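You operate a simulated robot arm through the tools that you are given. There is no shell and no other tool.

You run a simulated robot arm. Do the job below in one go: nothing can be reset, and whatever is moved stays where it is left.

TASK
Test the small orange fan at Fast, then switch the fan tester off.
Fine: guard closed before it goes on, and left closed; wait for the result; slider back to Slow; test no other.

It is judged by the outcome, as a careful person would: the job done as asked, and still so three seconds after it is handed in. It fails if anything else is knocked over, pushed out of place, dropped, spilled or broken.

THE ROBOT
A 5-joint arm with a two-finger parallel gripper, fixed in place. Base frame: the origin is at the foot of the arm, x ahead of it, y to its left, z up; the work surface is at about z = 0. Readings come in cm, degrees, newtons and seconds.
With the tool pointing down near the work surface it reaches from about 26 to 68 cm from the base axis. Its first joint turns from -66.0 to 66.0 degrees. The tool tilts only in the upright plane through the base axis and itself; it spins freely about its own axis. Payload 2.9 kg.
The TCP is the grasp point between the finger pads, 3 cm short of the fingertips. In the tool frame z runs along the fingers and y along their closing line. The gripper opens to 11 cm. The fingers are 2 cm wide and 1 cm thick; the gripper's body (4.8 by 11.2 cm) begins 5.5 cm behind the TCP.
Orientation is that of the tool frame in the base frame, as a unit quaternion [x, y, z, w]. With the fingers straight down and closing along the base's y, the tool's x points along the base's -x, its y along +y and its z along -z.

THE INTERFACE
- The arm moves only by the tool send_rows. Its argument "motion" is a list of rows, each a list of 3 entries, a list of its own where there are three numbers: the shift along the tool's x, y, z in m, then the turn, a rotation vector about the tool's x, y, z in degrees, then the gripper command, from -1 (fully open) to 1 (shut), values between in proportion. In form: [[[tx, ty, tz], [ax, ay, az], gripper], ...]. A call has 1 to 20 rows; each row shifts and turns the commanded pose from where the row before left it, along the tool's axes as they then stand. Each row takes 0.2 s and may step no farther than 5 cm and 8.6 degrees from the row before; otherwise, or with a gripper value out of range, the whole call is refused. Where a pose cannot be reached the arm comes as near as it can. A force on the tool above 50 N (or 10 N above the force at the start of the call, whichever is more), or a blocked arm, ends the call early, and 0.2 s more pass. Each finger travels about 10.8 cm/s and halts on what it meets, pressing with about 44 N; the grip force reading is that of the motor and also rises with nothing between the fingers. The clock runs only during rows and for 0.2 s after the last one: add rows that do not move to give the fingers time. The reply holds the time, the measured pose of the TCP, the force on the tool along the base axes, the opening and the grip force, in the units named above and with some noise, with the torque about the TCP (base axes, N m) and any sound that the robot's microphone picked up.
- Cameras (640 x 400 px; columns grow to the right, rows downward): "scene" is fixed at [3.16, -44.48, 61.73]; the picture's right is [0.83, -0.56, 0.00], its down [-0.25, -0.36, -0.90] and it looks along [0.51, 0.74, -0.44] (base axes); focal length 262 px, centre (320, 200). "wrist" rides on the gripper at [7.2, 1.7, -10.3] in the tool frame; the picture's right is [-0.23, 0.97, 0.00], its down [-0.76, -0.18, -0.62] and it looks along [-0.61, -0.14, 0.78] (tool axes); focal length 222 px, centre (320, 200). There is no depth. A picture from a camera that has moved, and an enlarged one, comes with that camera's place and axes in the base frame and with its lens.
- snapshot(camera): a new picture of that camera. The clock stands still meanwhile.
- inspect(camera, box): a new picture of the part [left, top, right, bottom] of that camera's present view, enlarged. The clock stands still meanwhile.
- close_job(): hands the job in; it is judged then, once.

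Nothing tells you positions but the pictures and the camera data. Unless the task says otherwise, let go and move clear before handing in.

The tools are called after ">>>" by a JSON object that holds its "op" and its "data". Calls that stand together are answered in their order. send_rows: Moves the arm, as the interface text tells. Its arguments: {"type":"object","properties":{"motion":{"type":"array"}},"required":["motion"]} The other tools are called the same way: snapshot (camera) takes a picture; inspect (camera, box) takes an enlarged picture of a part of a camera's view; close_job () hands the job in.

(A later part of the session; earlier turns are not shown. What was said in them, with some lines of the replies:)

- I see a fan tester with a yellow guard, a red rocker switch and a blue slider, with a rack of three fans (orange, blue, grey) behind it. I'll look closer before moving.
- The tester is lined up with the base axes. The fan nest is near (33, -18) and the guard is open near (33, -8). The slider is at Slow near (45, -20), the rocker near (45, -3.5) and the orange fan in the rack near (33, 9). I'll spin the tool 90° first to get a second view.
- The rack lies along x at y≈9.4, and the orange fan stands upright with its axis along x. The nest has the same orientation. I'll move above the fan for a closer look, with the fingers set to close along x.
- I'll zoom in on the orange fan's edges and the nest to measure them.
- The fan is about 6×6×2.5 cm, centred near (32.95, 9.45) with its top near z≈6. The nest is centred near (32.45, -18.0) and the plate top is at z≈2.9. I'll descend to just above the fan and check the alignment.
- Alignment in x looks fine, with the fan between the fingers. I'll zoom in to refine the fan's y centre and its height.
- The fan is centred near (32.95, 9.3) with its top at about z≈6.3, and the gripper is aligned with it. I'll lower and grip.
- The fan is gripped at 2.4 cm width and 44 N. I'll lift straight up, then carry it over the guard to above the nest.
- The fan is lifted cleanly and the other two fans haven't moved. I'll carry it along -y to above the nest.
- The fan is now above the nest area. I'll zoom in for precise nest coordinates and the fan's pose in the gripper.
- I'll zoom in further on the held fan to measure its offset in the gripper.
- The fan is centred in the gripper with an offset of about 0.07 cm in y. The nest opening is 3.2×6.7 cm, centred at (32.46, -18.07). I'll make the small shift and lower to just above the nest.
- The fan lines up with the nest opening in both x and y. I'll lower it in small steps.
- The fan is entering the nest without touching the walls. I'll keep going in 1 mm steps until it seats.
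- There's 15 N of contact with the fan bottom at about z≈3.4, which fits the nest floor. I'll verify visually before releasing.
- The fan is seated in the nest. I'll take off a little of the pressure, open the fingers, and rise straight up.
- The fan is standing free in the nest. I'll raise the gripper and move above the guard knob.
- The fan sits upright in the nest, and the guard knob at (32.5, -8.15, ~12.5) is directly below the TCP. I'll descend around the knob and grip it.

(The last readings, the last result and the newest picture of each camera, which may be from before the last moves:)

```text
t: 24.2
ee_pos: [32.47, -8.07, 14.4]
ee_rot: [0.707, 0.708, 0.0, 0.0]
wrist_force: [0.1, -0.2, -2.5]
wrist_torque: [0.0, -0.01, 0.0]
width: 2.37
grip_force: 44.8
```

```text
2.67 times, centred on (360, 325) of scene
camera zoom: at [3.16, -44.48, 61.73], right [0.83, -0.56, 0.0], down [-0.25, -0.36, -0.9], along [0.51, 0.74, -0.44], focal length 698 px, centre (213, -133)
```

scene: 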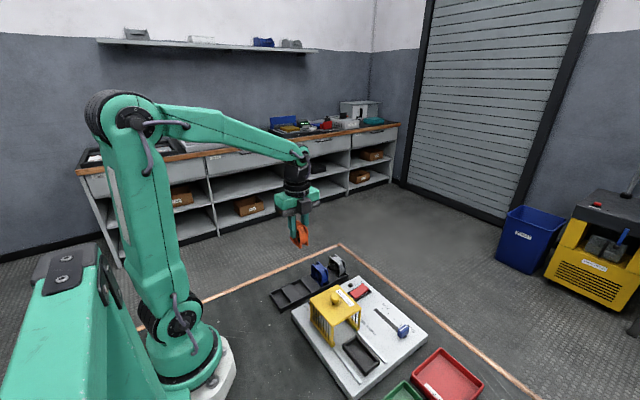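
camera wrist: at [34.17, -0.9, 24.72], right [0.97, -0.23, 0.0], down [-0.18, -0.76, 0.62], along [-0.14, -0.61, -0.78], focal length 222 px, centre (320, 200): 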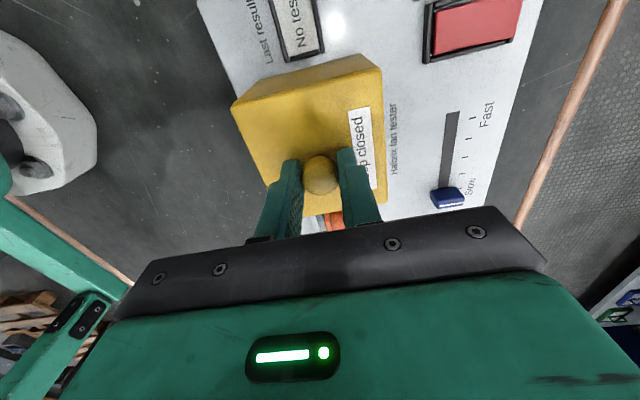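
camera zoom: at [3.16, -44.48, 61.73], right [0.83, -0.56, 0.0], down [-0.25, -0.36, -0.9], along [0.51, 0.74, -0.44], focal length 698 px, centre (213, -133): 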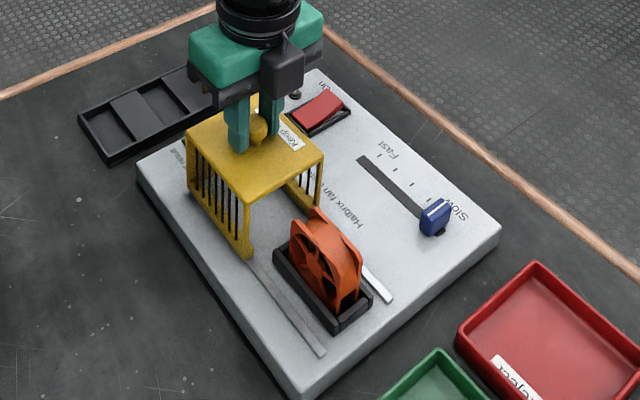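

The knob is gripped. I'll slide the guard along -y toward the nest.

>>> {"op": "send_rows", "data": {"motion": [[[-0.003, 0, 0], [0, 0, 0], 0.8], [[-0.006, 0, 0], [0, 0, 0], 0.8], [[-0.009, 0, 0], [0, 0, 0], 0.8], [[-0.009, 0, 0], [0, 0, 0], 0.8], [[-0.009, 0, 0], [0, 0, 0], 0.8], [[0, 0, 0], [0, 0, 0], 0.8]]}}

>>> {"op": "inspect", "data": {"camera": "scene", "box": [300, 250, 420, 400]}}

```text
t: 25.6
ee_pos: [32.66, -11.72, 14.24]
ee_rot: [0.707, 0.707, 0.001, 0.0]
wrist_force: [-2.3, 0.4, -3.6]
wrist_torque: [0.02, 0.09, 0.12]
width: 2.36
grip_force: 45.1
```

```text
2.67 times, centred on (360, 325) of scene
camera zoom: at [3.16, -44.48, 61.73], right [0.83, -0.56, 0.0], down [-0.25, -0.36, -0.9], along [0.51, 0.74, -0.44], focal length 698 px, centre (213, -133)
```

zoom: 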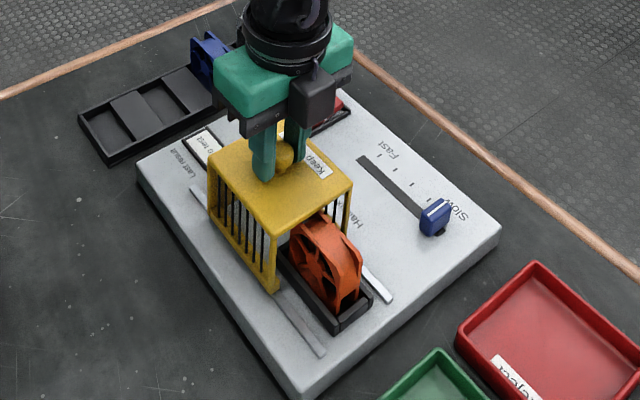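

The guard is sliding smoothly and clears the fan. I'll continue toward the closed end.

>>> {"op": "send_rows", "data": {"motion": [[[-0.009, 0, 0], [0, 0, 0], 0.8], [[-0.009, 0, 0], [0, 0, 0], 0.8], [[-0.009, 0, 0], [0, 0, 0], 0.8], [[-0.009, 0, 0], [0, 0, 0], 0.8], [[-0.009, 0, 0], [0, 0, 0], 0.8], [[-0.006, 0, 0], [0, 0, 0], 0.8], [[-0.004, 0, 0], [0, 0, 0], 0.8], [[0, 0, 0], [0, 0, 0], 0.8]]}}

>>> {"op": "inspect", "data": {"camera": "scene", "box": [300, 250, 420, 400]}}

```text
t: 27.4
ee_pos: [32.46, -17.31, 14.41]
ee_rot: [0.707, 0.707, 0.0, 0.001]
wrist_force: [8.1, 1.8, -10.8]
wrist_torque: [0.17, -0.04, 0.03]
width: 2.36
grip_force: 44.6
```

```text
2.67 times, centred on (360, 325) of scene
camera zoom: at [3.16, -44.48, 61.73], right [0.83, -0.56, 0.0], down [-0.25, -0.36, -0.9], along [0.51, 0.74, -0.44], focal length 698 px, centre (213, -133)
```

zoom: 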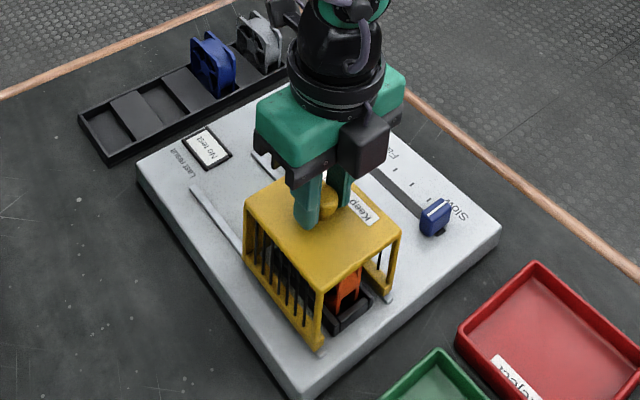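

It's nearly closed. I'll continue in small steps to feel for the end stop.

>>> {"op": "send_rows", "data": {"motion": [[[-0.003, 0, 0], [0, 0, 0], 0.8], [[-0.002, 0, 0], [0, 0, 0], 0.8], [[-0.002, 0, 0], [0, 0, 0], 0.8], [[0, 0, 0], [0, 0, 0], 0.8]]}}

>>> {"op": "inspect", "data": {"camera": "scene", "box": [320, 300, 420, 400]}}

```text
t: 28.4
ee_pos: [32.5, -17.89, 14.38]
ee_rot: [0.706, 0.708, 0.0, 0.0]
wrist_force: [8.2, 7.9, -6.8]
wrist_torque: [-0.05, -0.17, -0.05]
width: 2.4
grip_force: 45.1
```

```text
4.00 times, centred on (370, 350) of scene
camera zoom: at [3.16, -44.48, 61.73], right [0.83, -0.56, 0.0], down [-0.25, -0.36, -0.9], along [0.51, 0.74, -0.44], focal length 1046 px, centre (120, -400)
```

zoom: 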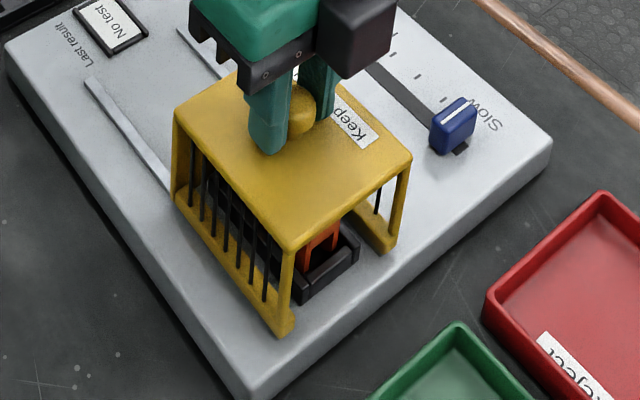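

Force is building in y, so I may be at the stop. A few more millimetres will confirm it.

>>> {"op": "send_rows", "data": {"motion": [[[-0.002, 0, 0], [0, 0, 0], 0.8], [[-0.002, 0, 0], [0, 0, 0], 0.8], [[0, 0, 0], [0, 0, 0], 0.8]]}}

>>> {"op": "inspect", "data": {"camera": "scene", "box": [320, 300, 420, 400]}}

```text
t: 29.0
ee_pos: [32.47, -18.03, 14.43]
ee_rot: [0.704, 0.71, -0.001, -0.002]
wrist_force: [3.7, 4.1, -0.4]
wrist_torque: [0.09, -0.19, -0.13]
width: 2.37
grip_force: 45.3
stopped in row 2: the force on the tool passed its limit at 52 N (the readings are from after the stop); the commanded pose is now the measured one
```

```text
4.00 times, centred on (370, 350) of scene
camera zoom: at [3.15, -44.48, 61.73], right [0.83, -0.56, 0.0], down [-0.25, -0.36, -0.9], along [0.51, 0.74, -0.44], focal length 1046 px, centre (120, -400)
```

zoom: 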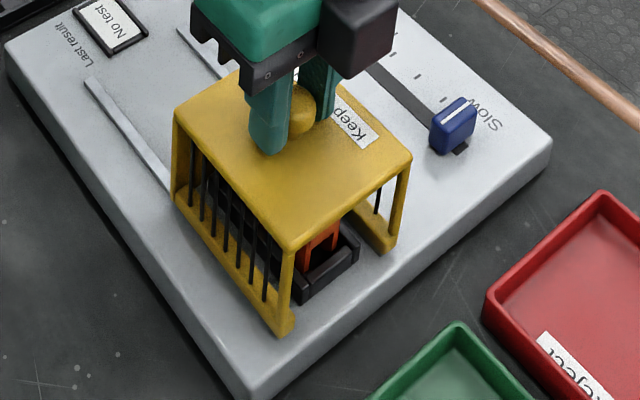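

The guard hit its hard stop at y≈-18.0, so it's fully closed over the fan. I'll release the knob, rise, and move toward the slider.

>>> {"op": "send_rows", "data": {"motion": [[[0, 0, 0], [0, 0, 0], 0.6], [[0, 0, 0], [0, 0, 0], 0.3], [[0, 0, 0], [0, 0, 0], 0.1], [[0, 0, 0], [0, 0, 0], 0.1], [[0, 0, -0.01], [0, 0, 0], 0.1], [[0, 0, -0.02], [0, 0, 0], 0.1], [[0, 0, -0.025], [0, 0, 0], 0.1], [[0, 0, -0.025], [0, 0, 0], 0.1], [[0, 0, 0], [0, 0, 0], 0.1]]}}

>>> {"op": "inspect", "data": {"camera": "scene", "box": [300, 270, 420, 400]}}

>>> {"op": "snapshot", "data": {"camera": "wrist"}}

```text
t: 31.0
ee_pos: [32.39, -17.99, 22.36]
ee_rot: [0.704, 0.71, 0.0, -0.002]
wrist_force: [0.1, -0.5, 0.0]
wrist_torque: [0.0, 0.01, -0.01]
width: 4.95
grip_force: 0.1
```

```text
3.08 times, centred on (360, 335) of scene
camera zoom: at [3.16, -44.48, 61.73], right [0.83, -0.56, 0.0], down [-0.25, -0.36, -0.9], along [0.51, 0.74, -0.44], focal length 805 px, centre (197, -215)
```

zoom: 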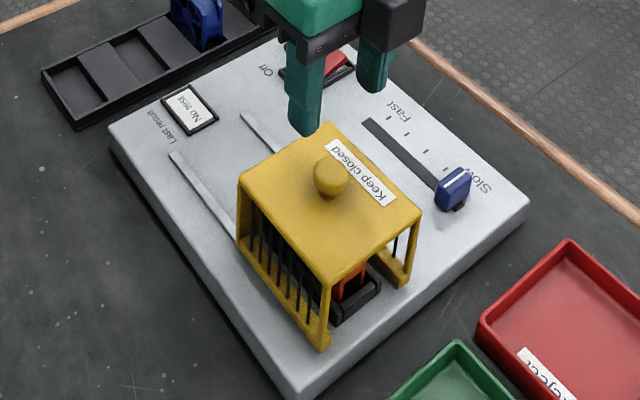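

```text
taken
camera wrist: at [34.17, -10.76, 32.79], right [0.98, -0.22, 0.0], down [-0.17, -0.76, 0.62], along [-0.14, -0.61, -0.78], focal length 222 px, centre (320, 200)
```

wrist: 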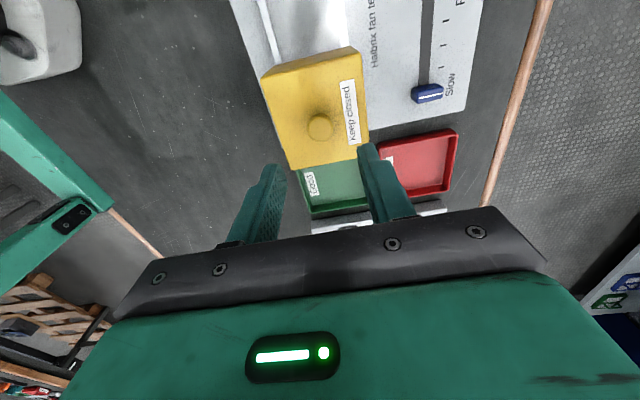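

The guard is closed over the fan. I'll move above the slider at about (45, -19.8) to take a closer look.

>>> {"op": "send_rows", "data": {"motion": [[[-0.002, 0.015, 0], [0, 0, 0.5], 0.1], [[-0.004, 0.025, 0], [0, 0, 0], 0.1], [[-0.004, 0.03, 0], [0, 0, 0], 0.1], [[-0.004, 0.03, 0], [0, 0, 0], 0.1], [[-0.004, 0.026, 0], [0, 0, 0], 0.1], [[0, 0, 0], [0, 0, 0], 0.1], [[0, 0, 0], [0, 0, 0], 0.1]]}}

>>> {"op": "snapshot", "data": {"camera": "wrist"}}

>>> {"op": "inspect", "data": {"camera": "scene", "box": [350, 280, 410, 340]}}

>>> {"op": "inspect", "data": {"camera": "wrist", "box": [250, 40, 390, 180]}}

```text
t: 32.6
ee_pos: [45.1, -19.7, 22.3]
ee_rot: [0.707, 0.707, -0.001, -0.002]
wrist_force: [0.1, -0.6, -0.9]
wrist_torque: [-0.04, -0.01, 0.0]
width: 4.96
grip_force: 0.1
```

```text
taken
camera wrist: at [46.86, -12.52, 32.62], right [0.97, -0.23, 0.0], down [-0.17, -0.76, 0.62], along [-0.14, -0.61, -0.78], focal length 222 px, centre (320, 200)
```

wrist: 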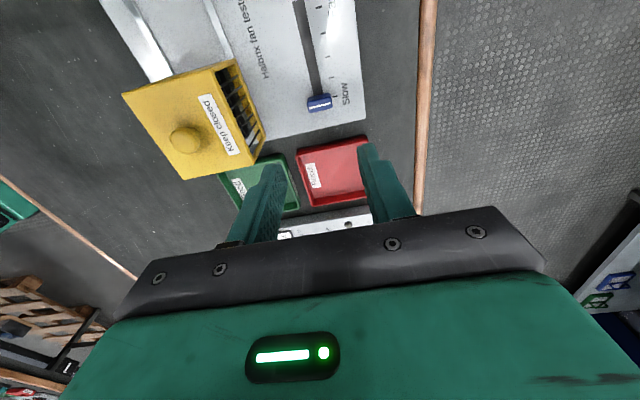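

```text
6.67 times, centred on (380, 310) of scene
camera zoom: at [3.16, -44.48, 61.73], right [0.83, -0.56, 0.0], down [-0.25, -0.36, -0.9], along [0.51, 0.74, -0.44], focal length 1744 px, centre (-80, -533)
```

zoom: 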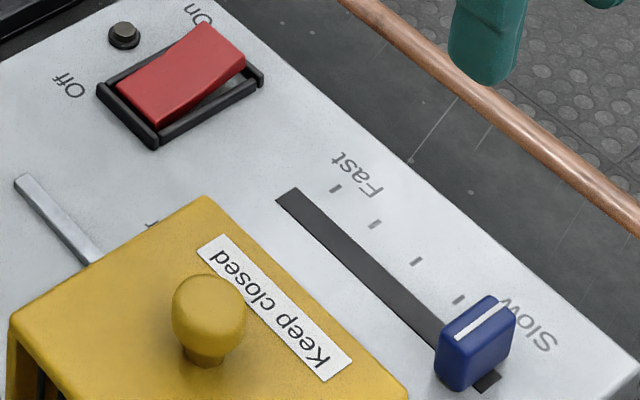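

```text
2.86 times, centred on (320, 110) of wrist
camera zoom: at [46.86, -12.52, 32.62], right [0.97, -0.23, 0.0], down [-0.17, -0.76, 0.62], along [-0.14, -0.61, -0.78], focal length 635 px, centre (320, 457)
```

zoom: 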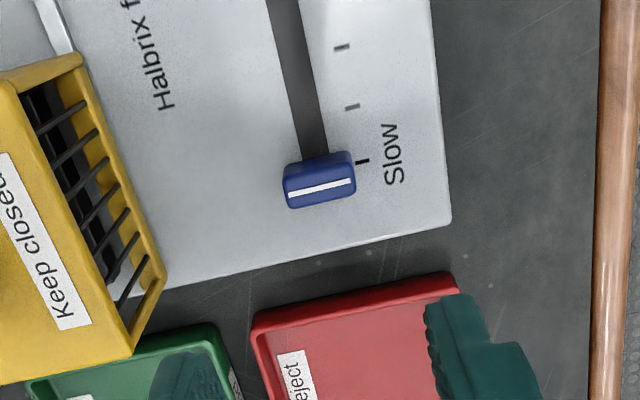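

The slider handle is at (45.0, -19.9) with its top at about z≈5.3, and it's 3 cm long in x. Fast is at y≈-11.4. I'll descend and grip the handle.

>>> {"op": "send_rows", "data": {"motion": [[[-0.002, -0.0005, 0.02], [0, 0, 0], 0.1], [[0, 0, 0.03], [0, 0, 0], 0.1], [[0, 0, 0.03], [0, 0, 0], 0.1], [[0, 0, 0.03], [0, 0, 0], 0.1], [[0, 0, 0.025], [0, 0, 0], 0.1], [[0, 0, 0.015], [0, 0, 0], 0.1], [[0, 0, 0.006], [0, 0, 0], 0.1], [[0, 0, 0], [0, 0, 0], 0.1], [[0, 0, 0], [0, 0, 0], 0.1]]}}

>>> {"op": "snapshot", "data": {"camera": "wrist"}}

>>> {"op": "inspect", "data": {"camera": "scene", "box": [340, 260, 430, 350]}}

```text
t: 34.6
ee_pos: [44.97, -19.94, 6.79]
ee_rot: [0.707, 0.707, -0.001, -0.002]
wrist_force: [0.1, -0.1, -0.5]
wrist_torque: [0.0, 0.0, -0.01]
width: 4.95
grip_force: 0.0
```

```text
taken
camera wrist: at [46.71, -12.78, 17.06], right [0.97, -0.23, 0.0], down [-0.17, -0.76, 0.62], along [-0.14, -0.61, -0.78], focal length 222 px, centre (320, 200)
```

wrist: 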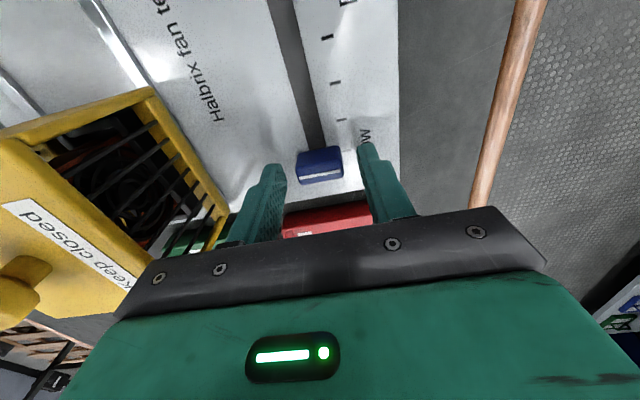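

```text
4.44 times, centred on (385, 305) of scene
camera zoom: at [3.16, -44.48, 61.73], right [0.83, -0.56, 0.0], down [-0.25, -0.36, -0.9], along [0.51, 0.74, -0.44], focal length 1162 px, centre (31, -267)
```

zoom: 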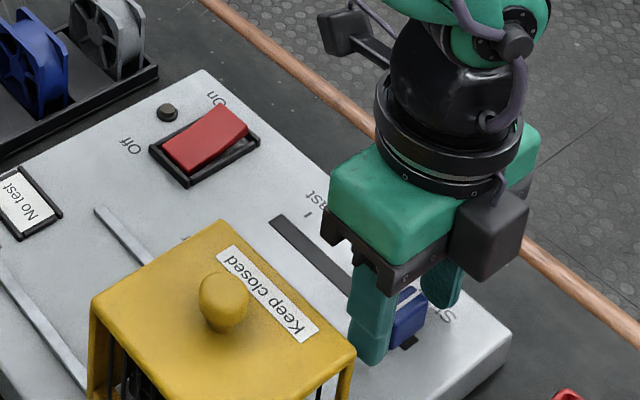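

The fingers straddle the handle. I'll grip it and slide toward Fast along +y.

>>> {"op": "send_rows", "data": {"motion": [[[0, 0, 0], [0, 0, 0], 0.4], [[0, 0, 0], [0, 0, 0], 0.7], [[0, 0, 0], [0, 0, 0], 0.7], [[0, 0, 0], [0, 0, 0], 0.7], [[0.003, 0, 0], [0, 0, 0], 0.7], [[0.006, 0, 0], [0, 0, 0], 0.7], [[0.008, 0, 0], [0, 0, 0], 0.7], [[0.008, 0, 0], [0, 0, 0], 0.7], [[0, 0, 0], [0, 0, 0], 0.7]]}}

>>> {"op": "inspect", "data": {"camera": "scene", "box": [340, 260, 430, 350]}}

>>> {"op": "snapshot", "data": {"camera": "wrist"}}

```text
t: 36.6
ee_pos: [44.89, -17.42, 6.73]
ee_rot: [0.708, 0.707, -0.001, -0.003]
wrist_force: [-5.5, 0.4, 4.0]
wrist_torque: [-0.48, -0.51, 0.01]
width: 3.01
grip_force: 44.7
```

```text
4.44 times, centred on (385, 305) of scene
camera zoom: at [3.15, -44.48, 61.73], right [0.83, -0.56, 0.0], down [-0.25, -0.36, -0.9], along [0.51, 0.74, -0.44], focal length 1162 px, centre (31, -267)
```

zoom: 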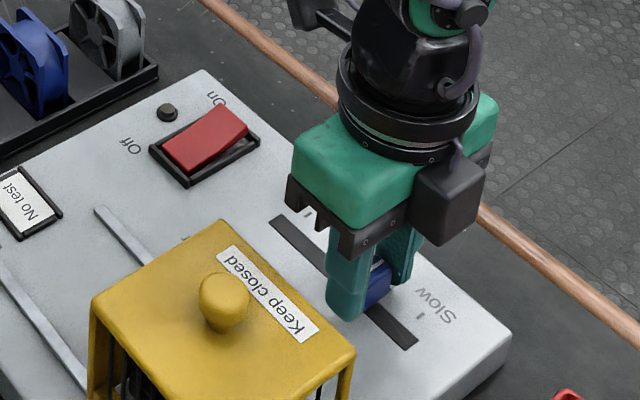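

```text
taken
camera wrist: at [46.74, -10.25, 17.07], right [0.97, -0.23, -0.01], down [-0.18, -0.76, 0.62], along [-0.15, -0.61, -0.78], focal length 222 px, centre (320, 200)
```

wrist: 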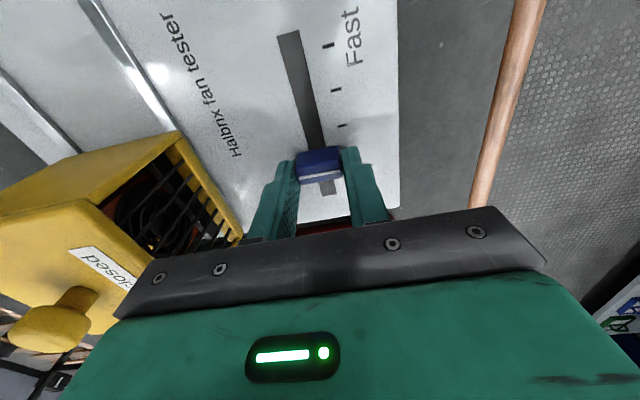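

The slider is following the gripper. I'll continue to near the Fast end.

>>> {"op": "send_rows", "data": {"motion": [[[0.008, 0, 0], [0, 0, 0], 0.7], [[0.008, 0, 0], [0, 0, 0], 0.7], [[0.008, 0, 0], [0, 0, 0], 0.7], [[0.008, 0, 0], [0, 0, 0], 0.7], [[0.008, 0, 0], [0, 0, 0], 0.7], [[0.008, 0, 0], [0, 0, 0], 0.7], [[0.006, 0, 0], [0, 0, 0], 0.7], [[0.003, 0, 0], [0, 0, 0], 0.7], [[0, 0, 0], [0, 0, 0], 0.7]]}}

>>> {"op": "snapshot", "data": {"camera": "wrist"}}

>>> {"op": "inspect", "data": {"camera": "scene", "box": [330, 250, 430, 350]}}

```text
t: 38.6
ee_pos: [44.94, -11.77, 6.71]
ee_rot: [0.707, 0.707, -0.001, -0.002]
wrist_force: [-4.6, -0.7, 3.4]
wrist_torque: [0.24, -0.08, 0.04]
width: 2.96
grip_force: 44.8
```

```text
taken
camera wrist: at [46.73, -4.51, 17.07], right [0.97, -0.23, 0.0], down [-0.17, -0.76, 0.62], along [-0.14, -0.61, -0.78], focal length 222 px, centre (320, 200)
```

wrist: 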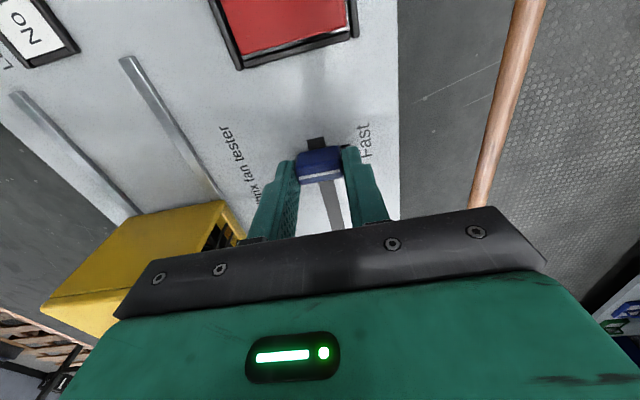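

```text
4.00 times, centred on (380, 300) of scene
camera zoom: at [3.16, -44.48, 61.73], right [0.83, -0.56, 0.0], down [-0.25, -0.36, -0.9], along [0.51, 0.74, -0.44], focal length 1046 px, centre (80, -200)
```

zoom: 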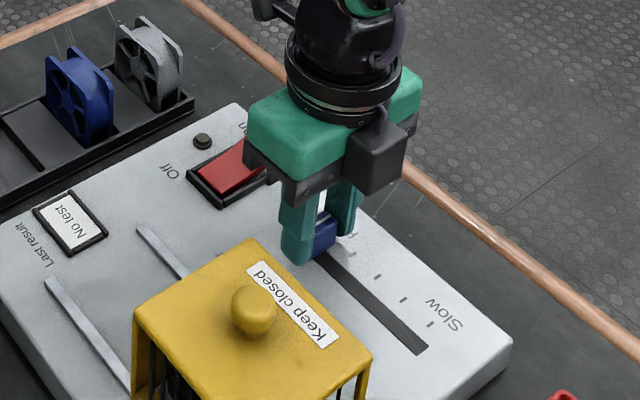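

It's close to Fast. Small steps now, until I feel the end stop.

>>> {"op": "send_rows", "data": {"motion": [[[0.002, 0, 0], [0, 0, 0], 0.7], [[0.002, 0, 0], [0, 0, 0], 0.7], [[0.001, 0, 0], [0, 0, 0], 0.7], [[0, 0, 0], [0, 0, 0], 0.7]]}}

```text
t: 39.6
ee_pos: [44.98, -11.28, 6.69]
ee_rot: [0.708, 0.706, -0.001, -0.001]
wrist_force: [-7.3, -27.6, -5.1]
wrist_torque: [-0.56, -0.31, 0.6]
width: 2.98
grip_force: 45.0
```

I'm at the Fast end stop, with 28 N of resistance. I'll release, rise, and check the slider position.

>>> {"op": "send_rows", "data": {"motion": [[[0, 0, 0], [0, 0, 0], 0.4], [[0, 0, 0], [0, 0, 0], 0.1], [[0, 0, 0], [0, 0, 0], 0.1], [[0, 0, 0], [0, 0, 0], 0.1], [[0, 0, -0.015], [0, 0, 0], 0.1], [[0, 0, -0.025], [0, 0, 0], 0.1], [[0, 0, -0.025], [0, 0, 0], 0.1], [[0, 0, -0.025], [0, 0, 0], 0.1], [[0, 0, 0], [0, 0, 0], 0.1]]}}

>>> {"op": "snapshot", "data": {"camera": "wrist"}}

>>> {"op": "inspect", "data": {"camera": "scene", "box": [330, 250, 430, 350]}}

```text
t: 41.6
ee_pos: [45.1, -11.21, 15.8]
ee_rot: [0.707, 0.707, -0.002, -0.002]
wrist_force: [0.0, -0.4, 0.9]
wrist_torque: [0.02, -0.01, 0.0]
width: 4.94
grip_force: 0.1
```

```text
taken
camera wrist: at [46.82, -4.07, 26.16], right [0.97, -0.23, 0.0], down [-0.17, -0.76, 0.62], along [-0.15, -0.61, -0.78], focal length 222 px, centre (320, 200)
```

wrist: 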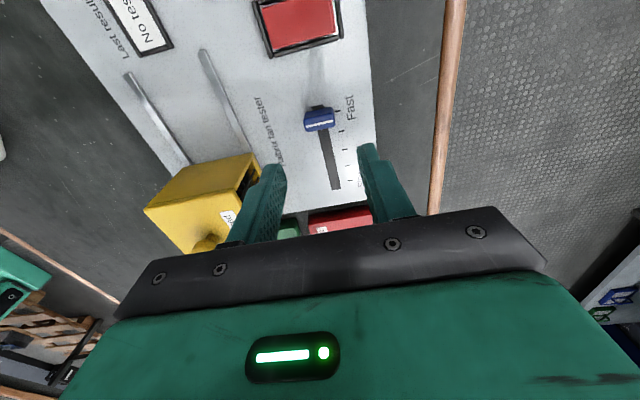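

```text
4.00 times, centred on (380, 300) of scene
camera zoom: at [3.16, -44.48, 61.73], right [0.83, -0.56, 0.0], down [-0.25, -0.36, -0.9], along [0.51, 0.74, -0.44], focal length 1046 px, centre (80, -200)
```

zoom: 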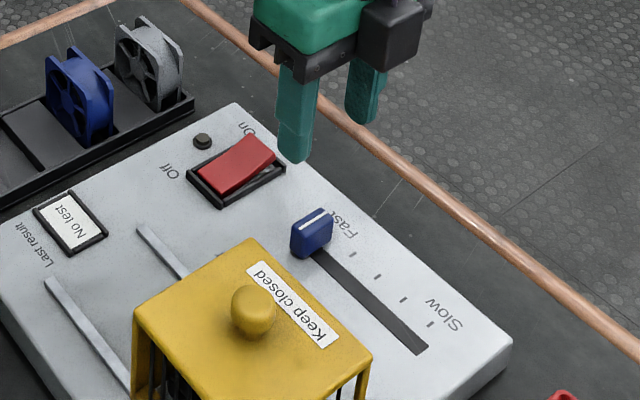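

The slider is at Fast and the guard is closed. Next I'll move above the "On" (+x) end of the red rocker with the fingers closed, and measure it.

>>> {"op": "send_rows", "data": {"motion": [[[0.014, 0.004, 0], [0, 0, 0], 0.4], [[0.02, 0.005, 0], [0, 0, 0], 0.8], [[0.02, 0.005, 0], [0, 0, 0], 1.0], [[0.015, 0.0045, 0], [0, 0, 0], 1.0], [[0.005, 0, 0], [0, 0, 0], 1.0], [[0, 0, 0], [0, 0, 0], 1.0], [[0, 0, 0], [0, 0, 0], 1.0]]}}

>>> {"op": "snapshot", "data": {"camera": "wrist"}}

>>> {"op": "inspect", "data": {"camera": "wrist", "box": [240, 60, 400, 200]}}

>>> {"op": "inspect", "data": {"camera": "scene", "box": [335, 255, 405, 325]}}

```text
t: 43.2
ee_pos: [46.96, -3.77, 15.73]
ee_rot: [0.707, 0.707, -0.001, -0.002]
wrist_force: [0.1, 0.0, 1.2]
wrist_torque: [-0.02, 0.0, -0.01]
width: 0.01
grip_force: 37.7
```

```text
taken
camera wrist: at [48.67, 3.39, 26.06], right [0.97, -0.23, 0.0], down [-0.17, -0.76, 0.62], along [-0.14, -0.61, -0.78], focal length 222 px, centre (320, 200)
```

wrist: 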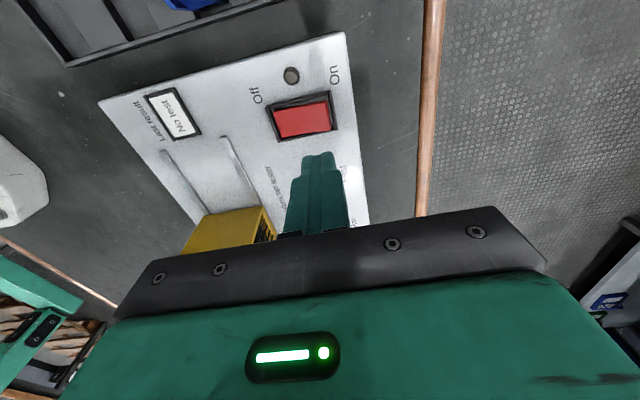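

```text
2.86 times, centred on (320, 130) of wrist
camera zoom: at [48.67, 3.39, 26.06], right [0.97, -0.23, 0.0], down [-0.17, -0.76, 0.62], along [-0.14, -0.61, -0.78], focal length 635 px, centre (320, 400)
```

zoom: 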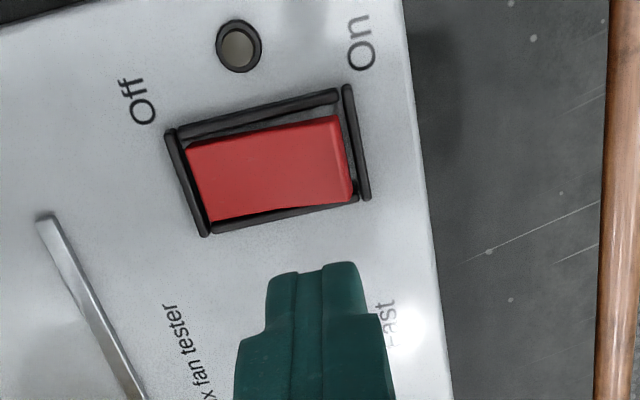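

```text
5.71 times, centred on (370, 290) of scene
camera zoom: at [3.16, -44.48, 61.73], right [0.83, -0.56, 0.0], down [-0.25, -0.36, -0.9], along [0.51, 0.74, -0.44], focal length 1495 px, centre (34, -314)
```

zoom: 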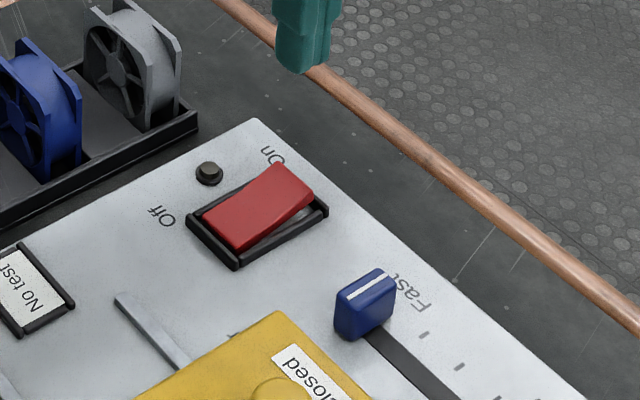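

The rocker spans x 42.4–47.8 and y -5.0 to -2.35, and the On (+x) end is raised. I'll lower the closed fingertips over the On end, then press in small steps.

>>> {"op": "send_rows", "data": {"motion": [[[0.0015, 0.0005, 0.02], [0, 0, 0], 1.0], [[0, 0, 0.025], [0, 0, 0], 1.0], [[0, 0, 0.02], [0, 0, 0], 1.0], [[0, 0, 0.01], [0, 0, 0], 1.0], [[0, 0, 0.004], [0, 0, 0], 1.0], [[0, 0, 0], [0, 0, 0], 1.0]]}}

>>> {"op": "inspect", "data": {"camera": "scene", "box": [335, 255, 405, 325]}}

>>> {"op": "snapshot", "data": {"camera": "wrist"}}

```text
t: 44.6
ee_pos: [46.92, -3.68, 7.76]
ee_rot: [0.707, 0.707, -0.002, -0.001]
wrist_force: [-0.2, -0.1, 0.4]
wrist_torque: [0.0, -0.02, 0.05]
width: 0.02
grip_force: 37.4
```

```text
5.71 times, centred on (370, 290) of scene
camera zoom: at [3.16, -44.48, 61.73], right [0.83, -0.56, 0.0], down [-0.25, -0.36, -0.9], along [0.51, 0.74, -0.44], focal length 1495 px, centre (34, -314)
```

zoom: 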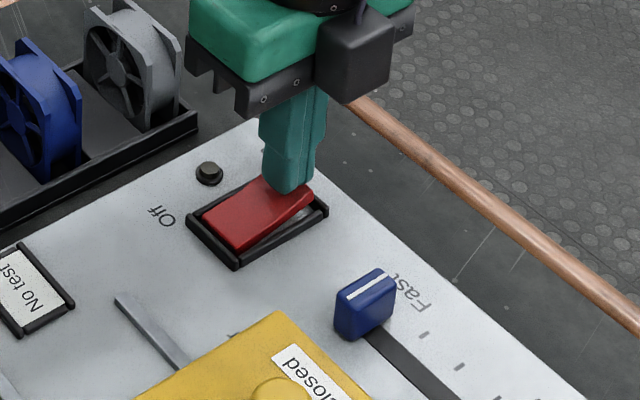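

```text
taken
camera wrist: at [48.67, 3.56, 18.14], right [0.97, -0.23, 0.0], down [-0.17, -0.76, 0.62], along [-0.14, -0.61, -0.78], focal length 222 px, centre (320, 200)
```

wrist: 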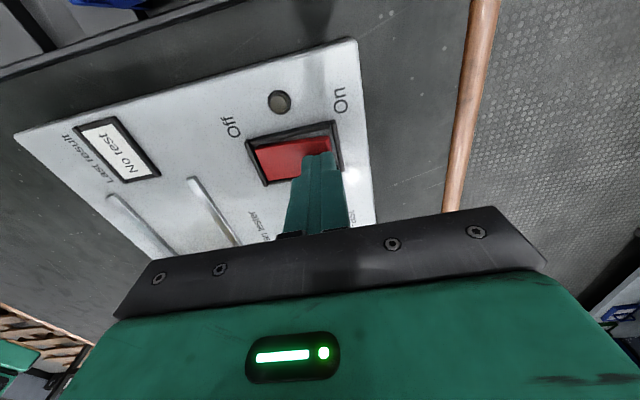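

The fingertips are directly above the On end. Pressing in 2 mm steps.

>>> {"op": "send_rows", "data": {"motion": [[[0, 0, 0.002], [0, 0, 0], 1.0], [[0, 0, 0.002], [0, 0, 0], 1.0], [[0, 0, 0.002], [0, 0, 0], 1.0], [[0, 0, 0], [0, 0, 0], 1.0]]}}

>>> {"op": "inspect", "data": {"camera": "wrist", "box": [60, 60, 380, 260]}}

```text
t: 45.6
ee_pos: [46.89, -3.72, 7.18]
ee_rot: [0.708, 0.707, -0.001, -0.001]
wrist_force: [0.5, -1.1, 2.5]
wrist_torque: [-0.04, -0.05, -0.01]
width: 0.0
grip_force: 37.6
```

```text
2.00 times, centred on (220, 160) of wrist
camera zoom: at [48.64, 3.52, 17.56], right [0.97, -0.23, 0.0], down [-0.17, -0.76, 0.62], along [-0.15, -0.61, -0.78], focal length 444 px, centre (520, 280)
```

zoom: 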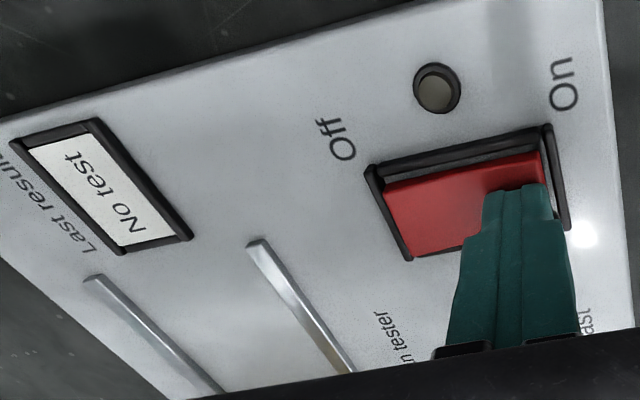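

Contact is just starting (about 2.5 N) and the lamp is still off. I'll keep pressing gently.

>>> {"op": "send_rows", "data": {"motion": [[[0, 0, 0.002], [0, 0, 0], 1.0], [[0, 0, 0.002], [0, 0, 0], 1.0], [[0, 0, 0], [0, 0, 0], 1.0]]}}

>>> {"op": "inspect", "data": {"camera": "wrist", "box": [60, 60, 380, 260]}}

```text
t: 46.4
ee_pos: [46.95, -3.67, 7.01]
ee_rot: [0.707, 0.707, 0.0, -0.001]
wrist_force: [-8.0, 1.7, 36.1]
wrist_torque: [0.09, 0.57, -0.02]
width: 0.01
grip_force: 37.6
heard: click
```

```text
2.00 times, centred on (220, 160) of wrist
camera zoom: at [48.68, 3.52, 17.39], right [0.97, -0.23, 0.0], down [-0.18, -0.76, 0.62], along [-0.14, -0.61, -0.78], focal length 444 px, centre (520, 280)
```

zoom: 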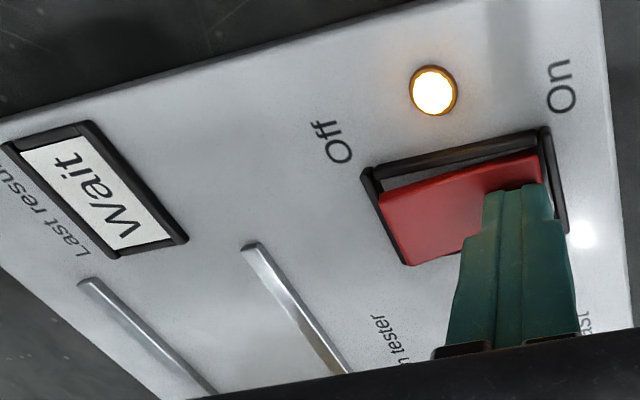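

It clicked on: the lamp is lit and the display reads "Wait". I'll lift off the rocker and wait for the result.

>>> {"op": "send_rows", "data": {"motion": [[[0, 0, -0.005], [0, 0, 0], 1.0], [[0, 0, -0.015], [0, 0, 0], 1.0], [[0, 0, -0.015], [0, 0, 0], 1.0], [[0, 0, 0], [0, 0, 0], 1.0], [[0, 0, 0], [0, 0, 0], 1.0], [[0, 0, 0], [0, 0, 0], 1.0], [[0, 0, 0], [0, 0, 0], 1.0], [[0, 0, 0], [0, 0, 0], 1.0], [[0, 0, 0], [0, 0, 0], 1.0], [[0, 0, 0], [0, 0, 0], 1.0]]}}

>>> {"op": "snapshot", "data": {"camera": "wrist"}}

```text
t: 48.6
ee_pos: [46.96, -3.8, 10.31]
ee_rot: [0.707, 0.707, -0.002, -0.002]
wrist_force: [0.6, -0.7, 0.4]
wrist_torque: [0.02, 0.02, 0.03]
width: 0.0
grip_force: 38.0
```

```text
taken
camera wrist: at [48.65, 3.47, 20.66], right [0.97, -0.23, 0.0], down [-0.17, -0.76, 0.62], along [-0.14, -0.61, -0.78], focal length 222 px, centre (320, 200)
```

wrist: 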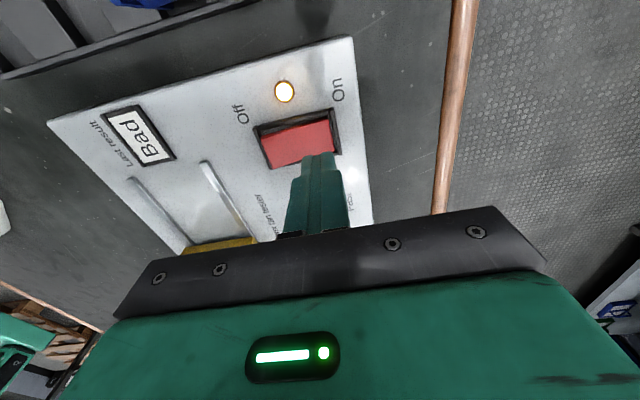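

The display now reads "Bad", so the result is in. I'll verify it and move above the Off (-x) end.

>>> {"op": "send_rows", "data": {"motion": [[[0.001, -0.012, 0], [0, 0, 0], 1.0], [[0, -0.0145, 0], [0, 0, 0], 1.0], [[0, -0.01, 0], [0, 0, 0], 1.0], [[0, 0, 0], [0, 0, 0], 1.0], [[0, 0, 0], [0, 0, 0], 1.0]]}}

>>> {"op": "snapshot", "data": {"camera": "wrist"}}

>>> {"op": "inspect", "data": {"camera": "scene", "box": [305, 255, 405, 355]}}

```text
t: 49.8
ee_pos: [43.31, -3.6, 10.27]
ee_rot: [0.707, 0.707, -0.001, -0.002]
wrist_force: [0.3, 0.7, 0.1]
wrist_torque: [-0.02, 0.01, 0.03]
width: 0.01
grip_force: 37.2
```

```text
taken
camera wrist: at [45.02, 3.55, 20.69], right [0.97, -0.23, 0.0], down [-0.18, -0.76, 0.62], along [-0.14, -0.61, -0.78], focal length 222 px, centre (320, 200)
```

wrist: 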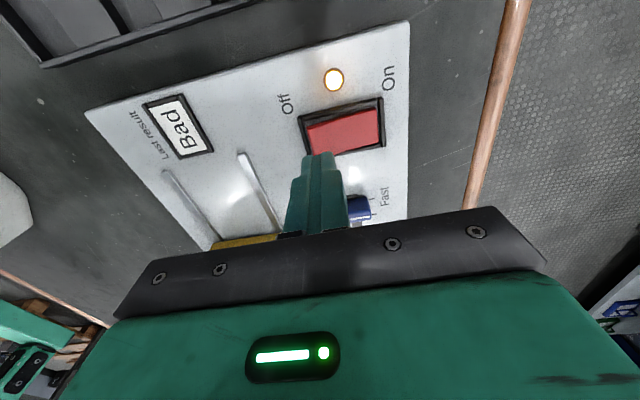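

```text
4.00 times, centred on (355, 305) of scene
camera zoom: at [3.16, -44.48, 61.73], right [0.83, -0.56, 0.0], down [-0.25, -0.36, -0.9], along [0.51, 0.74, -0.44], focal length 1046 px, centre (180, -220)
```

zoom: 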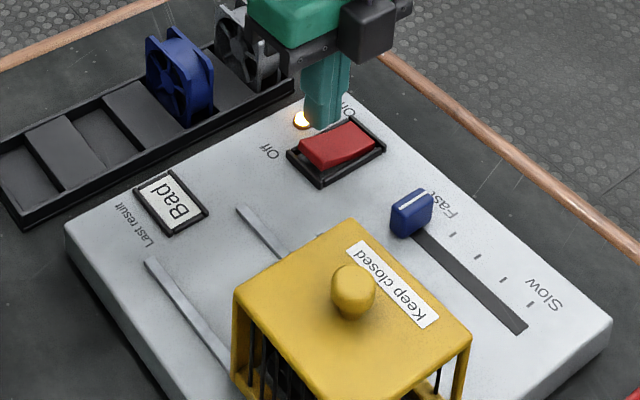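

The result "Bad" is steady. I'll press the Off end the same way.

>>> {"op": "send_rows", "data": {"motion": [[[0, 0, 0.012], [0, 0, 0], 1.0], [[0, 0, 0.012], [0, 0, 0], 1.0], [[0, 0, 0.004], [0, 0, 0], 1.0], [[0, 0, 0.003], [0, 0, 0], 1.0], [[0, 0, 0.002], [0, 0, 0], 1.0], [[0, 0, 0], [0, 0, 0], 1.0]]}}

>>> {"op": "inspect", "data": {"camera": "wrist", "box": [100, 40, 420, 240]}}

```text
t: 51.2
ee_pos: [43.2, -3.55, 7.07]
ee_rot: [0.707, 0.707, -0.002, -0.001]
wrist_force: [-4.2, 0.3, 4.0]
wrist_torque: [0.0, 0.05, -0.02]
width: 0.0
grip_force: 38.1
heard: click
```

```text
2.00 times, centred on (260, 140) of wrist
camera zoom: at [44.93, 3.63, 17.37], right [0.97, -0.23, -0.01], down [-0.17, -0.76, 0.62], along [-0.15, -0.61, -0.78], focal length 444 px, centre (440, 320)
```

zoom: 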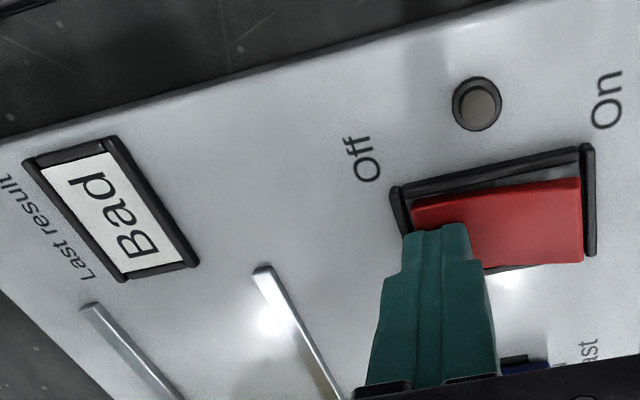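

It clicked off and the lamp is out. I'll rise and go back to the slider at (45, -11.3) to return it to Slow.

>>> {"op": "send_rows", "data": {"motion": [[[0, 0, -0.01], [0, 0, 0], 1.0], [[0, 0, -0.025], [0, 0, 0], 1.0], [[0, 0, -0.03], [0, 0, 0], 1.0], [[0, 0, -0.02], [0, 0, 0], 0.6], [[-0.02, 0.005, 0], [0, 0, 0], 0.2], [[-0.025, 0.005, 0], [0, 0, 0], 0.1], [[-0.022, 0.005, 0], [0, 0, 0], 0.1], [[-0.0105, 0.003, 0], [0, 0, 0], 0.1], [[0, 0, 0], [0, 0, 0], 0.1], [[0, 0, 0], [0, 0, 0], 0.1]]}}

>>> {"op": "snapshot", "data": {"camera": "wrist"}}

>>> {"op": "inspect", "data": {"camera": "scene", "box": [305, 255, 405, 355]}}

```text
t: 53.4
ee_pos: [45.07, -11.31, 15.6]
ee_rot: [0.707, 0.707, -0.001, -0.002]
wrist_force: [-0.3, 0.0, -0.2]
wrist_torque: [0.01, -0.01, -0.01]
width: 4.96
grip_force: 0.0
```

```text
taken
camera wrist: at [46.82, -4.18, 25.88], right [0.97, -0.23, 0.0], down [-0.17, -0.76, 0.62], along [-0.14, -0.61, -0.78], focal length 222 px, centre (320, 200)
```

wrist: 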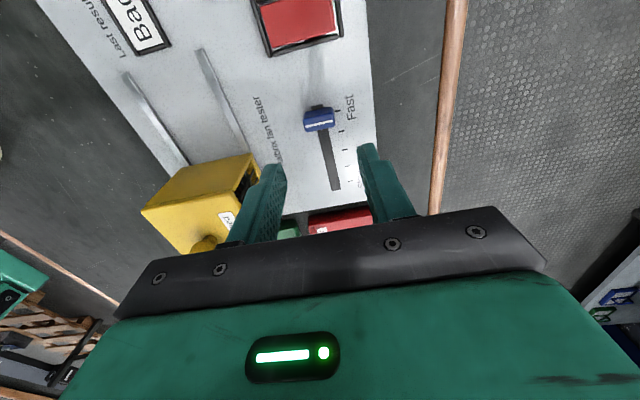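

```text
4.00 times, centred on (355, 305) of scene
camera zoom: at [3.16, -44.48, 61.73], right [0.83, -0.56, 0.0], down [-0.25, -0.36, -0.9], along [0.51, 0.74, -0.44], focal length 1046 px, centre (180, -220)
```

zoom: 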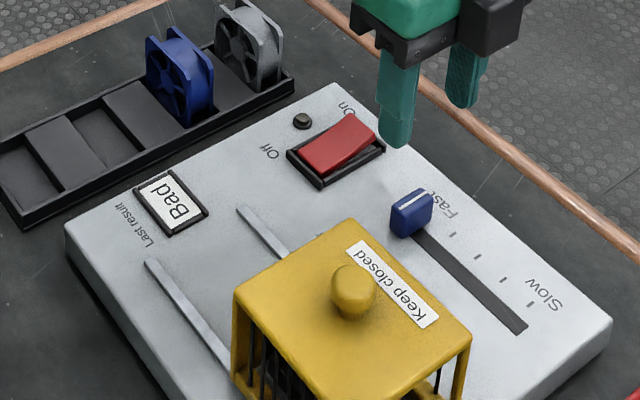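

The tester is off, still showing "Bad", and the slider is still at Fast below the gripper. I'll descend, grip it, and start sliding it back.

>>> {"op": "send_rows", "data": {"motion": [[[0, 0, 0.02], [0, 0, 0], 0.1], [[0, 0, 0.03], [0, 0, 0], 0.1], [[0, 0, 0.023], [0, 0, 0], 0.1], [[0, 0, 0.013], [0, 0, 0], 0.1], [[0, 0, 0.003], [0, 0, 0], 0.1], [[0, 0, 0], [0, 0, 0], 0.1], [[0, 0, 0], [0, 0, 0], 0.4], [[0, 0, 0], [0, 0, 0], 0.7], [[0, 0, 0], [0, 0, 0], 0.7], [[0, 0, 0], [0, 0, 0], 0.7]]}}

>>> {"op": "snapshot", "data": {"camera": "wrist"}}

```text
t: 55.6
ee_pos: [45.12, -11.3, 6.79]
ee_rot: [0.708, 0.707, -0.002, -0.005]
wrist_force: [-11.5, -0.4, 2.8]
wrist_torque: [-0.13, -0.39, 0.07]
width: 2.98
grip_force: 45.4
```

```text
taken
camera wrist: at [46.76, -4.13, 16.97], right [0.97, -0.23, -0.01], down [-0.17, -0.76, 0.62], along [-0.15, -0.61, -0.78], focal length 222 px, centre (320, 200)
```

wrist: 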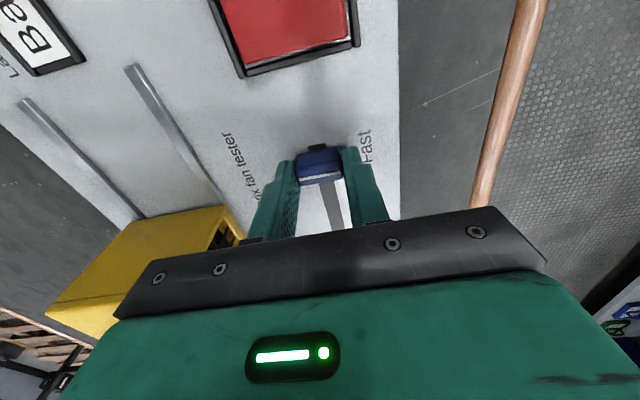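

The handle is gripped at 3 cm. I'll slide it back along -y toward Slow.

>>> {"op": "send_rows", "data": {"motion": [[[-0.003, -0.0005, 0], [0, 0, 0], 0.7], [[-0.006, -0.0005, 0], [0, 0, 0], 0.7], [[-0.008, 0, 0], [0, 0, 0], 0.7], [[-0.008, 0, 0], [0, 0, 0], 0.7], [[-0.008, 0, 0], [0, 0, 0], 0.7], [[-0.008, 0, 0], [0, 0, 0], 0.7], [[-0.008, 0, 0], [0, 0, 0], 0.7], [[-0.008, 0, 0], [0, 0, 0], 0.7], [[-0.008, 0, 0], [0, 0, 0], 0.7], [[-0.008, 0, 0], [0, 0, 0], 0.7], [[-0.006, 0, 0], [0, 0, 0], 0.7], [[-0.003, 0, 0], [0, 0, 0], 0.7], [[0, 0, 0], [0, 0, 0], 0.7]]}}

>>> {"op": "snapshot", "data": {"camera": "wrist"}}

```text
t: 58.4
ee_pos: [45.05, -19.46, 6.69]
ee_rot: [0.707, 0.707, -0.001, -0.002]
wrist_force: [8.5, -0.3, -9.1]
wrist_torque: [0.29, -0.27, 0.06]
width: 2.97
grip_force: 44.8
```

```text
taken
camera wrist: at [46.72, -12.36, 16.97], right [0.97, -0.23, 0.0], down [-0.18, -0.76, 0.62], along [-0.14, -0.61, -0.78], focal length 222 px, centre (320, 200)
```

wrist: 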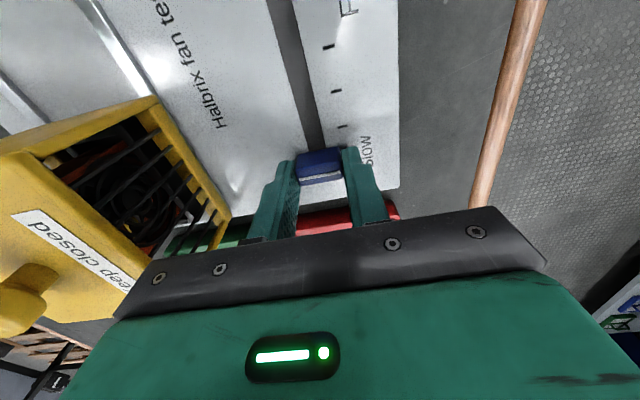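

It's nearly at Slow. Small steps to the end stop.

>>> {"op": "send_rows", "data": {"motion": [[[-0.002, 0, 0], [0, 0, 0], 0.7], [[-0.002, 0, 0], [0, 0, 0], 0.7], [[-0.001, 0, 0], [0, 0, 0], 0.7], [[0, 0, 0], [0, 0, 0], 0.7]]}}

```text
t: 59.4
ee_pos: [45.02, -19.89, 6.51]
ee_rot: [0.706, 0.708, -0.001, -0.003]
wrist_force: [16.2, 21.7, -8.3]
wrist_torque: [0.17, -0.76, -0.29]
width: 2.96
grip_force: 45.3
```

There's 22 N of resistance at y≈-19.9, so it's at the Slow end. I'll release, rise clear, and check.

>>> {"op": "send_rows", "data": {"motion": [[[0, 0, 0], [0, 0, 0], 0.4], [[0, 0, 0], [0, 0, 0], 0.1], [[0, 0, 0], [0, 0, 0], 0.1], [[0, 0, 0], [0, 0, 0], 0.1], [[0, 0, -0.015], [0, 0, 0], 0.1], [[0, 0, -0.03], [0, 0, 0], 0.1], [[0, 0, -0.04], [0, 0, 0], 0.1], [[0, 0, -0.04], [0, 0, 0], 0.1], [[0, 0, -0.03], [0, 0, 0], 0.1], [[0, 0, 0], [0, 0, 0], 0.1]]}}

>>> {"op": "snapshot", "data": {"camera": "scene"}}

>>> {"op": "inspect", "data": {"camera": "scene", "box": [280, 250, 430, 400]}}

>>> {"op": "inspect", "data": {"camera": "wrist", "box": [250, 40, 390, 180]}}

```text
t: 61.6
ee_pos: [45.05, -20.04, 22.21]
ee_rot: [0.707, 0.707, 0.0, -0.002]
wrist_force: [-0.7, 0.3, 0.3]
wrist_torque: [0.01, -0.02, 0.01]
width: 4.94
grip_force: 0.0
```

```text
taken
```

scene: 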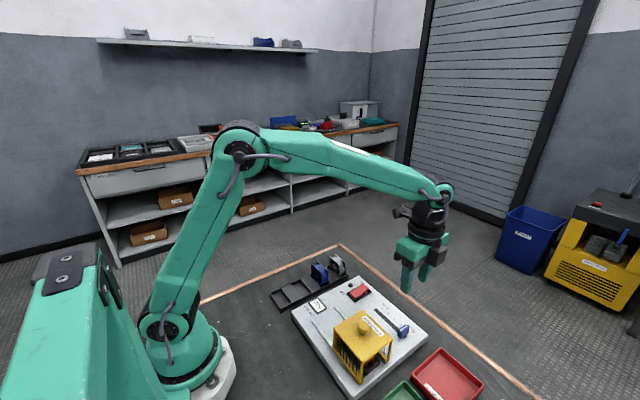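

```text
2.67 times, centred on (355, 325) of scene
camera zoom: at [3.16, -44.48, 61.73], right [0.83, -0.56, 0.0], down [-0.25, -0.36, -0.9], along [0.51, 0.74, -0.44], focal length 698 px, centre (227, -133)
```

zoom: 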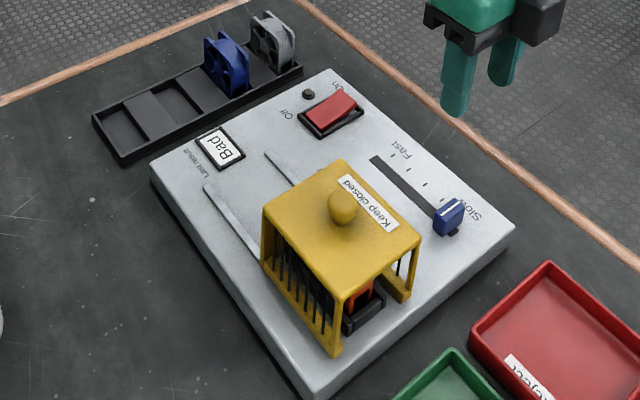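

```text
2.86 times, centred on (320, 110) of wrist
camera zoom: at [46.77, -12.81, 32.52], right [0.97, -0.23, 0.0], down [-0.18, -0.76, 0.62], along [-0.14, -0.61, -0.78], focal length 635 px, centre (320, 457)
```

zoom: 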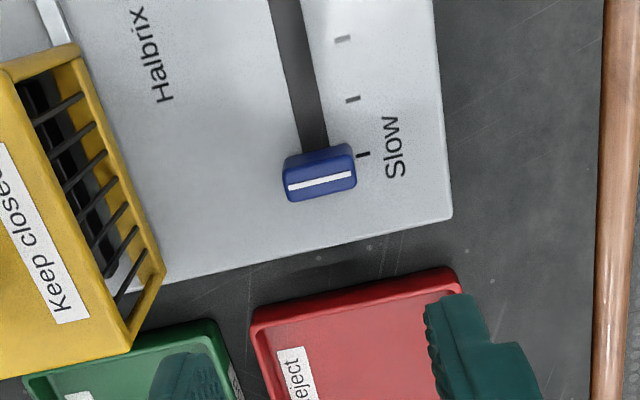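

Everything checks out:
- **Test:** the orange fan ran at Fast with the guard closed, and the result was "Bad".
- **Tester:** it's off and the lamp is out.
- **Slider:** back at Slow, at the same offset from its tick as at the start.
- **Guard and other fans:** the guard is still closed, and the other fans haven't moved.
- **Arm:** clear of everything.

I'm handing in now.

>>> {"op": "close_job", "data": {}}

```text
The job is handed in.
```

The small orange fan was tested at Fast and the result came back **"Bad"**. The fan tester is now switched off.

- **Guard:** I closed it to its stop before switching on, and it's still closed.
- **Result:** I waited for the display to change from "Wait" to "Bad" before switching off. It still shows "Bad".
- **Slider:** it's back at Slow.
- **Fans:** the orange fan is still in the tester under the closed guard, since you didn't ask for it to be sorted. The blue and grey fans weren't touched.

The arm let go and is clear of the bench.
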